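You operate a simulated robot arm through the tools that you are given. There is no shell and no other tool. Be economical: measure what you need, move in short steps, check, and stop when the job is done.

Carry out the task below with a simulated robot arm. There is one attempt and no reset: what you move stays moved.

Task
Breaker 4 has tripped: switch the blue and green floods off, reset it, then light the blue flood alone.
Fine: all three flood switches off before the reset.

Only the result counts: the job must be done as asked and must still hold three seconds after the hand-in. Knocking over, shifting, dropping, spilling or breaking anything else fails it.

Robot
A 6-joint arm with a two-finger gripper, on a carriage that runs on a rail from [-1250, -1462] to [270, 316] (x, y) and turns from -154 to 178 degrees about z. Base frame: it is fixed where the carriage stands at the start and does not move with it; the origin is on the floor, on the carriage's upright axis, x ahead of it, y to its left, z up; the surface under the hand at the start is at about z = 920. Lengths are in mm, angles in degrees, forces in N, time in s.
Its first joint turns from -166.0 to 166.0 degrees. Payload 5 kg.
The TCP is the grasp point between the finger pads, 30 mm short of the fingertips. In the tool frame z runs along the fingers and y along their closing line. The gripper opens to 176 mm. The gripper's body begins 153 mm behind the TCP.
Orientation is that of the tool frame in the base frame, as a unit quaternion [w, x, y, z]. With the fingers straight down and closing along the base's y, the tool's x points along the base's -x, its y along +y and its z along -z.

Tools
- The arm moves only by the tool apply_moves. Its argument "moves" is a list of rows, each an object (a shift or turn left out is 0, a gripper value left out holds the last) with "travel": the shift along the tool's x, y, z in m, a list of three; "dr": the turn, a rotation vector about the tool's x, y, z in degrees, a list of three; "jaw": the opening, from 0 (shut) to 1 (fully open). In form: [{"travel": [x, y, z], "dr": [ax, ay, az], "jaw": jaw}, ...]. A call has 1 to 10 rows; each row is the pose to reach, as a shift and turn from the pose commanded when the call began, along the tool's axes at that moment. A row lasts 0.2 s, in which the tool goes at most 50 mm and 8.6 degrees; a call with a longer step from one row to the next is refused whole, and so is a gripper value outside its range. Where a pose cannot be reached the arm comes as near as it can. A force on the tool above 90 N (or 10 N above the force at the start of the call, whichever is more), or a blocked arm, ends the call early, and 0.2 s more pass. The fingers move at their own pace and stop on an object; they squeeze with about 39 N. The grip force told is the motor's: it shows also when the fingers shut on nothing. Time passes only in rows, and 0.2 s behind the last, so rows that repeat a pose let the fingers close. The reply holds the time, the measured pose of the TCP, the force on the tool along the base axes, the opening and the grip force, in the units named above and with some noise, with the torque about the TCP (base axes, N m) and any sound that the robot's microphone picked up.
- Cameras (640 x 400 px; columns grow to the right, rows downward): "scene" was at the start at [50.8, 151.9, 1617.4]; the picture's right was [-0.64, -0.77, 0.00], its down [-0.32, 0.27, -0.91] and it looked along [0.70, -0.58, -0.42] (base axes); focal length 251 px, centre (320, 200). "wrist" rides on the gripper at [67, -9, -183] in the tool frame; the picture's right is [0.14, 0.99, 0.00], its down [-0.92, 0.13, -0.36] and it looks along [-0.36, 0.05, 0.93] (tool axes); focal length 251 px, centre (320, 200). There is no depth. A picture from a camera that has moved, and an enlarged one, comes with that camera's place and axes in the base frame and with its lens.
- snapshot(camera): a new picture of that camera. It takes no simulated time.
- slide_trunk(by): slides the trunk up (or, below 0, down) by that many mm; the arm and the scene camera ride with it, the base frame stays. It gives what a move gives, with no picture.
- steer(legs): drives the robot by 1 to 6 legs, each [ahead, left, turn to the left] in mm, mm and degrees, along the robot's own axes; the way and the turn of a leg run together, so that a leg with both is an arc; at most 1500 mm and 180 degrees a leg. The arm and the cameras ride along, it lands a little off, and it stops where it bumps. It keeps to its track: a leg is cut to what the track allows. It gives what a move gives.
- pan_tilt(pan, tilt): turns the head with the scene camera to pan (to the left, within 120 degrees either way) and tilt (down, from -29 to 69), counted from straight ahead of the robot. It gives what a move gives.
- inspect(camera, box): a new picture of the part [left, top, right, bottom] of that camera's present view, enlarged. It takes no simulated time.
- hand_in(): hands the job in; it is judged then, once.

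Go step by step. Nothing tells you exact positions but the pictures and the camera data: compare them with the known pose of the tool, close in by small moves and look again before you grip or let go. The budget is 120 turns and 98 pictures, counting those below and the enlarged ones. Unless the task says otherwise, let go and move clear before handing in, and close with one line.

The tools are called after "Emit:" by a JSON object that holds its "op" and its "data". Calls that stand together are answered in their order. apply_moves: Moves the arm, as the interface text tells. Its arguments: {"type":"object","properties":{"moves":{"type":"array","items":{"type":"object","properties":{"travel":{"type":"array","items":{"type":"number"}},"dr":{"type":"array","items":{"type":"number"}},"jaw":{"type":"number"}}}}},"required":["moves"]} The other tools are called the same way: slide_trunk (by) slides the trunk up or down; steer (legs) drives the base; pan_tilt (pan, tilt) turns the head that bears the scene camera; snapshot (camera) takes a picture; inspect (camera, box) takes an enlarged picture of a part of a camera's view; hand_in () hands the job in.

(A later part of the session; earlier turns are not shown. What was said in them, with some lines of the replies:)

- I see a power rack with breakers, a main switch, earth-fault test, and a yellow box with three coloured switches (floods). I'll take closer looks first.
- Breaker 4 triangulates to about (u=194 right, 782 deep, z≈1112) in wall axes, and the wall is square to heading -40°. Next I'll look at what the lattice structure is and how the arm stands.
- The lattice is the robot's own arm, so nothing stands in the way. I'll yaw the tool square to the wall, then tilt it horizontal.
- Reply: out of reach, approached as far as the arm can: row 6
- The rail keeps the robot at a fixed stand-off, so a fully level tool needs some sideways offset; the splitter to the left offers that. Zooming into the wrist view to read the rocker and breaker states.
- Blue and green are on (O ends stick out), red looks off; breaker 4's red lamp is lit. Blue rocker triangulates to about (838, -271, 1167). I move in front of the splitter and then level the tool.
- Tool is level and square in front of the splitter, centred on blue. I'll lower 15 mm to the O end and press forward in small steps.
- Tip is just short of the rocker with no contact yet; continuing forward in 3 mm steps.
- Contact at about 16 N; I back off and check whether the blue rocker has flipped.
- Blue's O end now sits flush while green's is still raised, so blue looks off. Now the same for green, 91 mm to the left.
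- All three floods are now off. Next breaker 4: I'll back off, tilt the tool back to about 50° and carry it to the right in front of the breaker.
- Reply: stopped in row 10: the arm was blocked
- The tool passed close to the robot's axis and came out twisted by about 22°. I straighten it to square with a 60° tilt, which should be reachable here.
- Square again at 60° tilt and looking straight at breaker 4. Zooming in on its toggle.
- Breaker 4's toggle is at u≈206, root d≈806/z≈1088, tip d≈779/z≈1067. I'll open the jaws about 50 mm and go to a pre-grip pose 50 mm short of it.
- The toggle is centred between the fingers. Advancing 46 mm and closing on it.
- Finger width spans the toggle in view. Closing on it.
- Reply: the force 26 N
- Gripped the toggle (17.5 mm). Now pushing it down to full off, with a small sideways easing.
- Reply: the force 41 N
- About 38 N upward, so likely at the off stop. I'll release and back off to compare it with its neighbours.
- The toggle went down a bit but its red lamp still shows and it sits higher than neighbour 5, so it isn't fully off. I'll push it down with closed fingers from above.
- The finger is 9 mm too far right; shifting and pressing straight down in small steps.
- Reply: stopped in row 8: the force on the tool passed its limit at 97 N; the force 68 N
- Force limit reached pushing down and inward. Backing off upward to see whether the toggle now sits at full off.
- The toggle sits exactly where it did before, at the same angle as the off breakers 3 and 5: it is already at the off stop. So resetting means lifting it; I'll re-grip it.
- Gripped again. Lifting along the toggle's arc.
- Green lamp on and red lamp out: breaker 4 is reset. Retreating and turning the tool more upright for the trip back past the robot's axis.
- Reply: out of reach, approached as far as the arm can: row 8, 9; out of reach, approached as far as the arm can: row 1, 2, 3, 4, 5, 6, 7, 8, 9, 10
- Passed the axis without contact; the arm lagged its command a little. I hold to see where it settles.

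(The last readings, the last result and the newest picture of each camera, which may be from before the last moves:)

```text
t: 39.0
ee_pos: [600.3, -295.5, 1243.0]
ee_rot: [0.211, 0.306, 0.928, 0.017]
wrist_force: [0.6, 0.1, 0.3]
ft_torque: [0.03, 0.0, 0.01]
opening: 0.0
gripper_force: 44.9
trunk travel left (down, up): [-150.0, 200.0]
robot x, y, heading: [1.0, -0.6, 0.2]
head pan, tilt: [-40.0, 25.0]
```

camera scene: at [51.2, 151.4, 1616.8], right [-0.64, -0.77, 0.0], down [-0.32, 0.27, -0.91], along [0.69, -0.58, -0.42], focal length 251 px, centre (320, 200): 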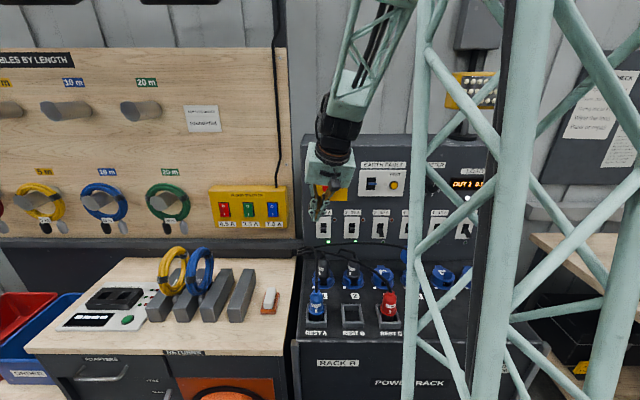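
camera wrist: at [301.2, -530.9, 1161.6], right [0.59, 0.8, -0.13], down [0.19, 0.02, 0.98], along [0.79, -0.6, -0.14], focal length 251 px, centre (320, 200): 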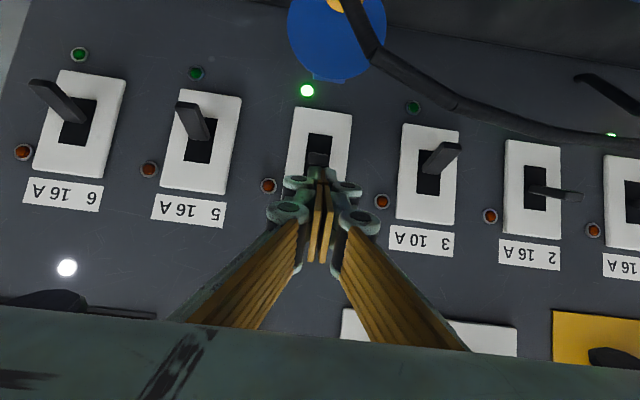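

Pose is settled. Shift left in front of blue, then level the tool.

Emit:
{"op": "apply_moves", "data": {"moves": [{"travel": [-0.0084, 0.0418, 0.0109]}, {"travel": [-0.0168, 0.0835, 0.0218]}, {"travel": [-0.0252, 0.1253, 0.0326]}, {"travel": [-0.0336, 0.167, 0.0435]}, {"travel": [-0.0336, 0.167, 0.0435]}]}}

Emit:
{"op": "apply_moves", "data": {"moves": [{"dr": [1.15, -7.5, -0.53]}, {"dr": [2.3, -15, -1.06]}, {"dr": [3.4, -22.5, -1.6]}, {"dr": [4.6, -30, -2.1]}, {"dr": [5.7, -37.5, -2.7]}, {"dr": [6.9, -45, -3.2]}, {"dr": [8, -52.5, -3.7]}, {"dr": [9.2, -60, -4.3]}, {"dr": [10.3, -67.4, -4.8]}, {"dr": [10.3, -67.4, -4.8]}]}}

Emit:
{"op": "snapshot", "data": {"camera": "wrist"}}

```text
t: 40.2
ee_pos: [702.9, -263.8, 1234.0]
ee_rot: [0.219, 0.254, 0.942, 0.027]
wrist_force: [0.4, 0.4, -1.5]
ft_torque: [0.03, 0.09, 0.01]
opening: 0.0
gripper_force: 45.5
out of reach, approached as far as the arm can: row 1, 2, 3, 4, 5
trunk travel left (down, up): [-150.0, 200.0]
robot x, y, heading: [-2.1, -2.4, -0.0]
head pan, tilt: [-40.0, 25.0]
```

```text
t: 42.4
ee_pos: [727.8, -266.5, 1279.3]
ee_rot: [0.661, 0.187, 0.687, -0.237]
wrist_force: [1.8, -1.0, -1.7]
ft_torque: [-0.14, -0.16, -0.07]
opening: 0.2
gripper_force: 44.8
out of reach, approached as far as the arm can: row 3, 4, 5, 6, 7, 8, 9, 10
trunk travel left (down, up): [-150.0, 200.0]
robot x, y, heading: [-2.7, -0.7, -0.4]
head pan, tilt: [-40.0, 25.0]
```

```text
62 pictures are left
camera wrist: at [568.6, -173.9, 1216.2], right [0.55, 0.8, -0.22], down [-0.17, 0.37, 0.91], along [0.81, -0.47, 0.34], focal length 251 px, centre (320, 200)
```

wrist: 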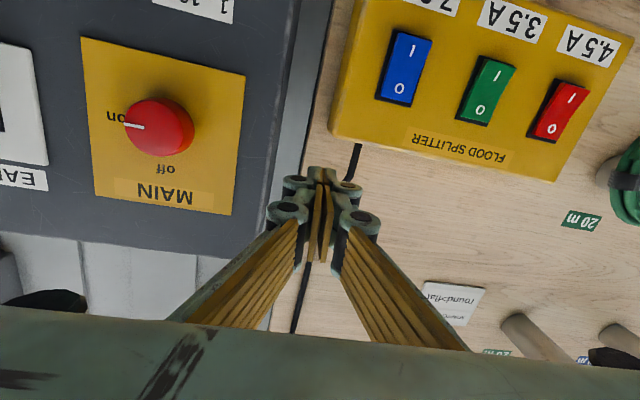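

The tool is nearly level again. Correcting the small remaining twist and moving left in front of the blue rocker.

Emit:
{"op": "apply_moves", "data": {"moves": [{"travel": [0.011, 0.024, -0.009], "dr": [1.8, -0.2, 1.5]}, {"travel": [0.022, 0.048, -0.018], "dr": [3.5, -0.4, 3.1]}, {"travel": [0.0338, 0.0731, -0.026], "dr": [5.3, -0.6, 4.6]}, {"travel": [0.0338, 0.0731, -0.026], "dr": [5.3, -0.6, 4.6]}]}}

Emit:
{"op": "snapshot", "data": {"camera": "wrist"}}

```text
t: 43.4
ee_pos: [763.1, -186.2, 1264.5]
ee_rot: [0.657, 0.24, 0.669, -0.25]
wrist_force: [0.3, 0.7, -0.1]
ft_torque: [-0.02, -0.04, -0.14]
opening: 0.0
gripper_force: 44.8
out of reach, approached as far as the arm can: row 1, 2, 3, 4
trunk travel left (down, up): [-150.0, 200.0]
robot x, y, heading: [0.4, -2.0, -0.2]
head pan, tilt: [-40.0, 25.0]
```

```text
61 pictures are left
camera wrist: at [616.8, -76.3, 1199.7], right [0.64, 0.75, -0.16], down [-0.17, 0.34, 0.92], along [0.75, -0.57, 0.35], focal length 251 px, centre (320, 200)
```

wrist: 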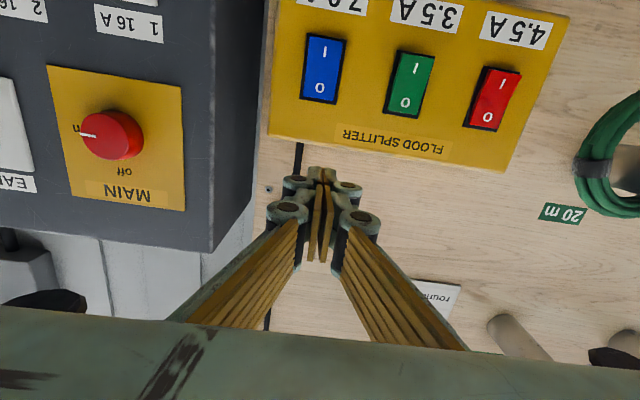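

Almost exact now. Shift slightly right and lower to the I-end height (z≈1150), staying 60+ mm off the face.

Emit:
{"op": "apply_moves", "data": {"moves": [{"travel": [0.03, -0.008, -0.003]}, {"travel": [0.06, -0.0146, -0.003]}, {"travel": [0.09, -0.0146, -0.003]}, {"travel": [0.114, -0.0146, -0.003]}, {"travel": [0.114, -0.0146, -0.003]}]}}

Emit:
{"op": "snapshot", "data": {"camera": "wrist"}}

Emit:
{"op": "snapshot", "data": {"camera": "scene"}}

```text
t: 44.6
ee_pos: [799.3, -192.6, 1208.1]
ee_rot: [0.647, 0.234, 0.677, -0.263]
wrist_force: [0.3, -0.1, 0.0]
ft_torque: [-0.01, -0.03, -0.04]
opening: 0.0
gripper_force: 45.1
out of reach, approached as far as the arm can: row 1, 2, 3, 4, 5
trunk travel left (down, up): [-150.0, 200.0]
robot x, y, heading: [2.1, 0.3, 0.2]
head pan, tilt: [-40.0, 25.0]
```

```text
60 pictures are left
camera wrist: at [651.5, -81.2, 1147.1], right [0.64, 0.74, -0.19], down [-0.14, 0.36, 0.92], along [0.75, -0.57, 0.33], focal length 251 px, centre (320, 200)
```

wrist: 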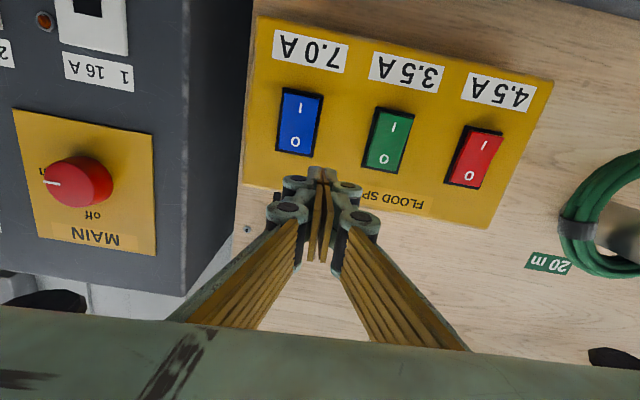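

```text
59 pictures are left
camera scene: at [51.0, 151.8, 1616.8], right [-0.64, -0.77, 0.0], down [-0.32, 0.27, -0.91], along [0.69, -0.58, -0.42], focal length 251 px, centre (320, 200)
```

scene: 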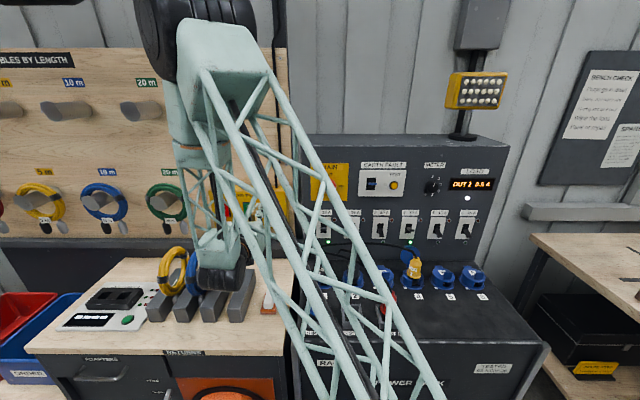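

A joint limit bends the level pose when going lower. A 30°-down tool worked well elsewhere and keeps the wrist higher above the bench, so I'll use that for the I-end press.

Emit:
{"op": "apply_moves", "data": {"moves": [{"travel": [0, -0.008, -0.01], "dr": [-0.4, 7.2, 0.6]}, {"travel": [0, -0.016, -0.02], "dr": [-0.8, 14.4, 1.3]}, {"travel": [0, -0.024, -0.03], "dr": [-1.1, 21.6, 1.9]}, {"travel": [0, -0.033, -0.035], "dr": [-1.5, 28.8, 2.6]}, {"travel": [0, -0.033, -0.035], "dr": [-1.5, 28.8, 2.6]}]}}

Emit:
{"op": "snapshot", "data": {"camera": "wrist"}}

```text
t: 45.8
ee_pos: [746.7, -194.5, 1211.3]
ee_rot: [0.467, 0.301, 0.814, -0.173]
wrist_force: [-0.5, -0.2, 0.9]
ft_torque: [0.05, -0.03, 0.11]
opening: 0.1
gripper_force: 45.4
trunk travel left (down, up): [-150.0, 200.0]
robot x, y, heading: [-0.4, -0.4, 0.1]
head pan, tilt: [-40.0, 25.0]
```

```text
58 pictures are left
camera wrist: at [594.8, -78.9, 1246.0], right [0.59, 0.8, -0.12], down [0.2, 0.0, 0.98], along [0.78, -0.6, -0.16], focal length 251 px, centre (320, 200)
```

wrist: 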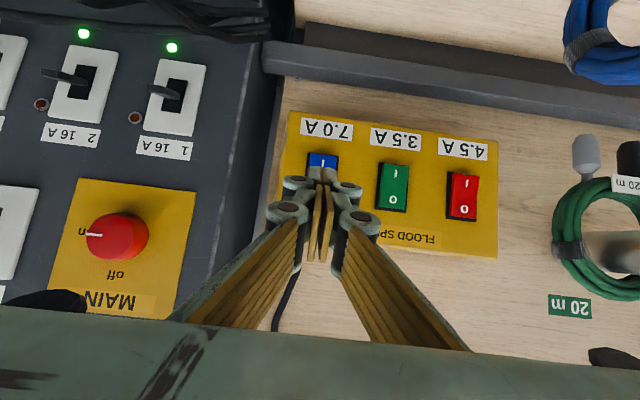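

Exact pose reached. Now to a pre-press point in front of the blue I end.

Emit:
{"op": "apply_moves", "data": {"moves": [{"travel": [0.015, 0.002, 0.03]}, {"travel": [0.025, 0.002, 0.055]}, {"travel": [0.0299, 0.002, 0.0743]}, {"travel": [0.0299, 0.002, 0.0743]}]}}

Emit:
{"op": "snapshot", "data": {"camera": "wrist"}}

```text
t: 46.8
ee_pos: [785.8, -226.0, 1145.8]
ee_rot: [0.467, 0.3, 0.814, -0.173]
wrist_force: [0.7, 1.0, -0.3]
ft_torque: [-0.01, 0.0, 0.0]
opening: 0.1
gripper_force: 44.5
trunk travel left (down, up): [-150.0, 200.0]
robot x, y, heading: [-0.8, -3.7, -0.1]
head pan, tilt: [-40.0, 25.0]
```

```text
57 pictures are left
camera wrist: at [633.3, -110.9, 1181.4], right [0.59, 0.8, -0.12], down [0.2, 0.0, 0.98], along [0.78, -0.6, -0.16], focal length 251 px, centre (320, 200)
```

wrist: 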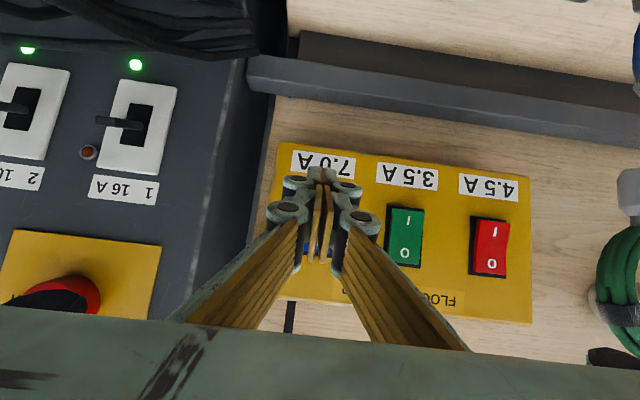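

The upper fingertip corner is aligned with blue's I end. Pressing forward horizontally in small steps.

Emit:
{"op": "apply_moves", "data": {"moves": [{"travel": [-0.0075, 0, 0.013]}, {"travel": [-0.0125, 0, 0.0217]}, {"travel": [-0.0145, 0, 0.0251]}, {"travel": [-0.016, 0, 0.0277]}, {"travel": [-0.0175, 0, 0.0303]}, {"travel": [-0.0185, 0, 0.032]}]}}

Emit:
{"op": "snapshot", "data": {"camera": "wrist"}}

```text
t: 48.2
ee_pos: [812.7, -249.2, 1147.9]
ee_rot: [0.467, 0.3, 0.814, -0.173]
wrist_force: [0.8, -1.0, 0.2]
ft_torque: [0.05, 0.0, 0.01]
opening: 0.0
gripper_force: 45.5
trunk travel left (down, up): [-150.0, 200.0]
robot x, y, heading: [-3.1, 0.5, 0.1]
head pan, tilt: [-40.0, 25.0]
```

```text
56 pictures are left
camera wrist: at [661.3, -132.8, 1182.8], right [0.59, 0.8, -0.12], down [0.2, 0.0, 0.98], along [0.78, -0.6, -0.16], focal length 251 px, centre (320, 200)
```

wrist: 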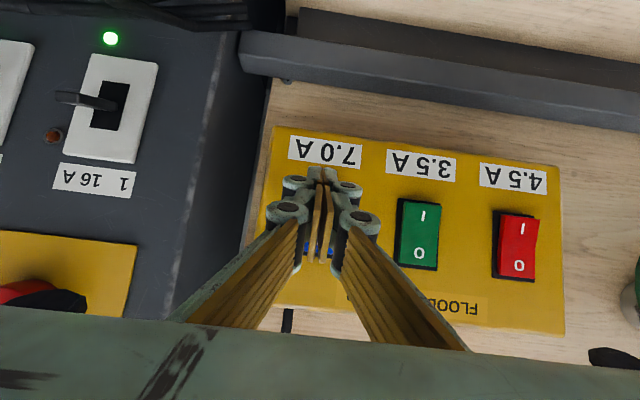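

Still no contact; continuing a few mm more.

Emit:
{"op": "apply_moves", "data": {"moves": [{"travel": [-0.0015, 0, 0.0026]}, {"travel": [-0.003, 0, 0.0052]}, {"travel": [-0.0045, 0, 0.0078]}, {"travel": [-0.006, 0, 0.0104]}]}}

Emit:
{"op": "snapshot", "data": {"camera": "wrist"}}

```text
t: 49.2
ee_pos: [816.2, -249.8, 1143.0]
ee_rot: [0.463, 0.298, 0.817, -0.171]
wrist_force: [-36.6, 23.4, 9.0]
ft_torque: [-0.19, -0.2, -0.26]
opening: 6.2
gripper_force: 45.0
trunk travel left (down, up): [-150.0, 200.0]
robot x, y, heading: [-2.9, -2.3, 0.3]
head pan, tilt: [-40.0, 25.0]
stopped in row 4: the force on the tool passed its limit at 95 N (the readings are from after the stop); the commanded pose is now the measured one
```

```text
55 pictures are left
camera wrist: at [663.7, -135.0, 1180.0], right [0.59, 0.8, -0.12], down [0.21, 0.0, 0.98], along [0.78, -0.6, -0.17], focal length 251 px, centre (320, 200)
```

wrist: 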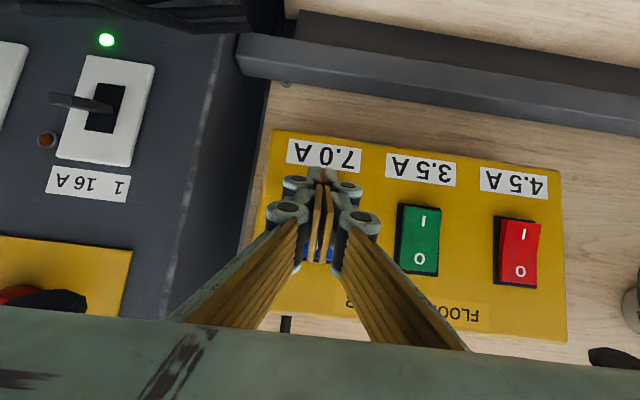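

Contact to the force limit; backing off to check the rocker.

Emit:
{"op": "apply_moves", "data": {"moves": [{"travel": [0.0, 0, -0.035]}, {"travel": [-0.03, 0, -0.07]}, {"travel": [-0.06, 0, -0.1]}, {"travel": [-0.1, 0, -0.12]}, {"travel": [-0.1, 0, -0.12]}]}}

Emit:
{"op": "inspect", "data": {"camera": "wrist", "box": [240, 50, 540, 230]}}

Emit:
{"op": "snapshot", "data": {"camera": "scene"}}

```text
t: 50.4
ee_pos: [779.8, -217.8, 1292.3]
ee_rot: [0.464, 0.299, 0.816, -0.171]
wrist_force: [-0.5, 1.1, 1.3]
ft_torque: [0.0, -0.02, 0.08]
opening: 0.0
gripper_force: 45.3
trunk travel left (down, up): [-150.0, 200.0]
robot x, y, heading: [-0.5, 1.6, 0.2]
head pan, tilt: [-40.0, 25.0]
```

```text
2.13 times, centred on (390, 140) of wrist
camera zoom: at [627.6, -102.0, 1327.2], right [0.59, 0.8, -0.12], down [0.21, 0.0, 0.98], along [0.78, -0.6, -0.17], focal length 536 px, centre (171, 328)
```

zoom: 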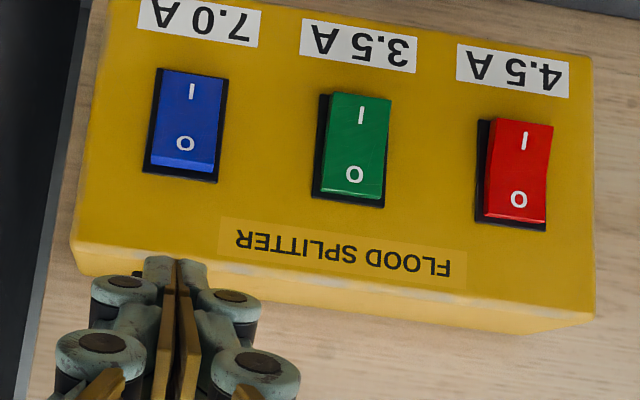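

```text
53 pictures are left
camera scene: at [49.3, 152.2, 1616.8], right [-0.64, -0.77, 0.0], down [-0.32, 0.27, -0.91], along [0.7, -0.58, -0.42], focal length 251 px, centre (320, 200)
```

scene: 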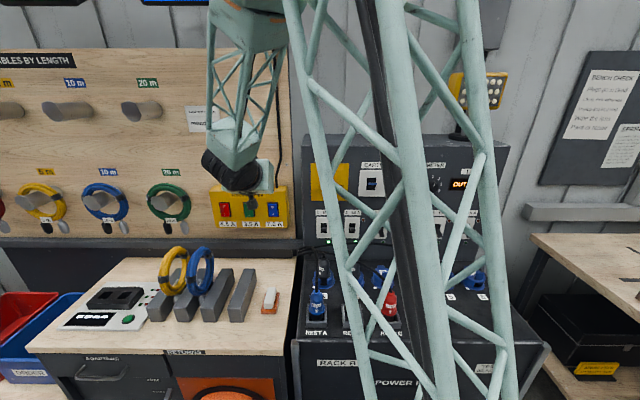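

Blue's O end is now raised, so it is on, and something blue lights at the top of the scene. I'll tilt the head up to check the floods and look at the breaker lamp.

Emit:
{"op": "pan_tilt", "data": {"pan": -55, "tilt": 0}}

Emit:
{"op": "snapshot", "data": {"camera": "scene"}}

Emit:
{"op": "snapshot", "data": {"camera": "wrist"}}

```text
t: 51.3
ee_pos: [780.3, -217.9, 1289.6]
ee_rot: [0.464, 0.299, 0.816, -0.172]
wrist_force: [0.4, 0.4, 0.3]
ft_torque: [0.03, 0.02, 0.0]
opening: 0.0
gripper_force: 45.4
trunk travel left (down, up): [-150.0, 200.0]
robot x, y, heading: [1.7, -1.6, 0.2]
head pan, tilt: [-55.0, 0.0]
```

```text
52 pictures are left
camera scene: at [31.3, 137.4, 1657.1], right [-0.82, -0.58, 0.0], down [0.0, 0.0, -1.0], along [0.58, -0.82, 0.0], focal length 251 px, centre (320, 200)
```

scene: 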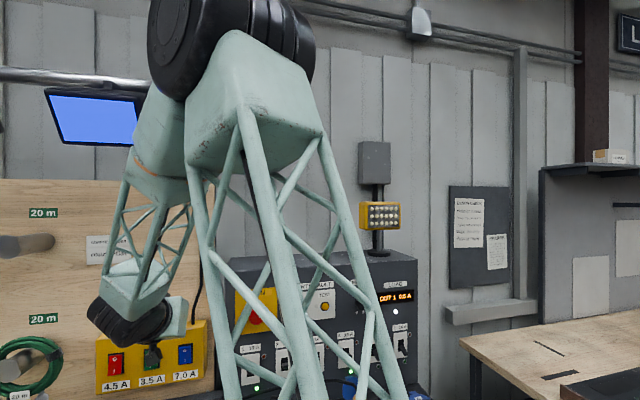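

```text
51 pictures are left
camera wrist: at [628.4, -102.2, 1326.5], right [0.59, 0.8, -0.12], down [0.21, 0.0, 0.98], along [0.78, -0.6, -0.17], focal length 251 px, centre (320, 200)
```

wrist: 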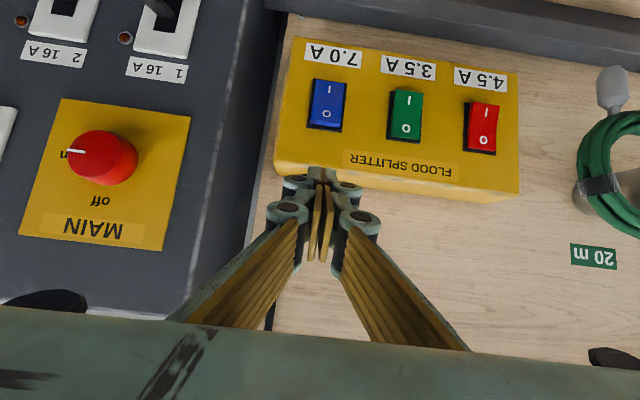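

The blue flood is lit. One more look to the left confirms whether the other floods are dark.

Emit:
{"op": "pan_tilt", "data": {"pan": -20, "tilt": 0}}

Emit:
{"op": "snapshot", "data": {"camera": "scene"}}

```text
t: 52.3
ee_pos: [780.7, -218.7, 1289.7]
ee_rot: [0.464, 0.299, 0.816, -0.172]
wrist_force: [0.0, 0.4, -0.2]
ft_torque: [-0.01, 0.02, 0.0]
opening: 0.1
gripper_force: 44.6
trunk travel left (down, up): [-150.0, 200.0]
robot x, y, heading: [-0.9, 2.5, 0.3]
head pan, tilt: [-20.0, 0.0]
```

```text
50 pictures are left
camera scene: at [64.2, 180.3, 1657.2], right [-0.34, -0.94, 0.0], down [0.0, 0.0, -1.0], along [0.94, -0.34, 0.0], focal length 251 px, centre (320, 200)
```

scene: 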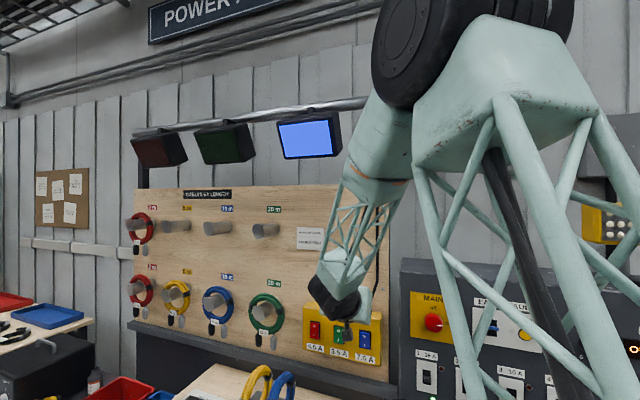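

Only the blue flood is lit, red and green are dark, breaker 4 holds and the arm is clear. Handing in.

Emit:
{"op": "hand_in", "data": {}}

```text
The job is handed in.
```

The job is done: I switched the blue and green floods off (red was already off) and reset breaker 4, then switched the blue flood on alone. The last picture before hand-in showed blue lit with red and green dark, and the arm was clear of the panel.
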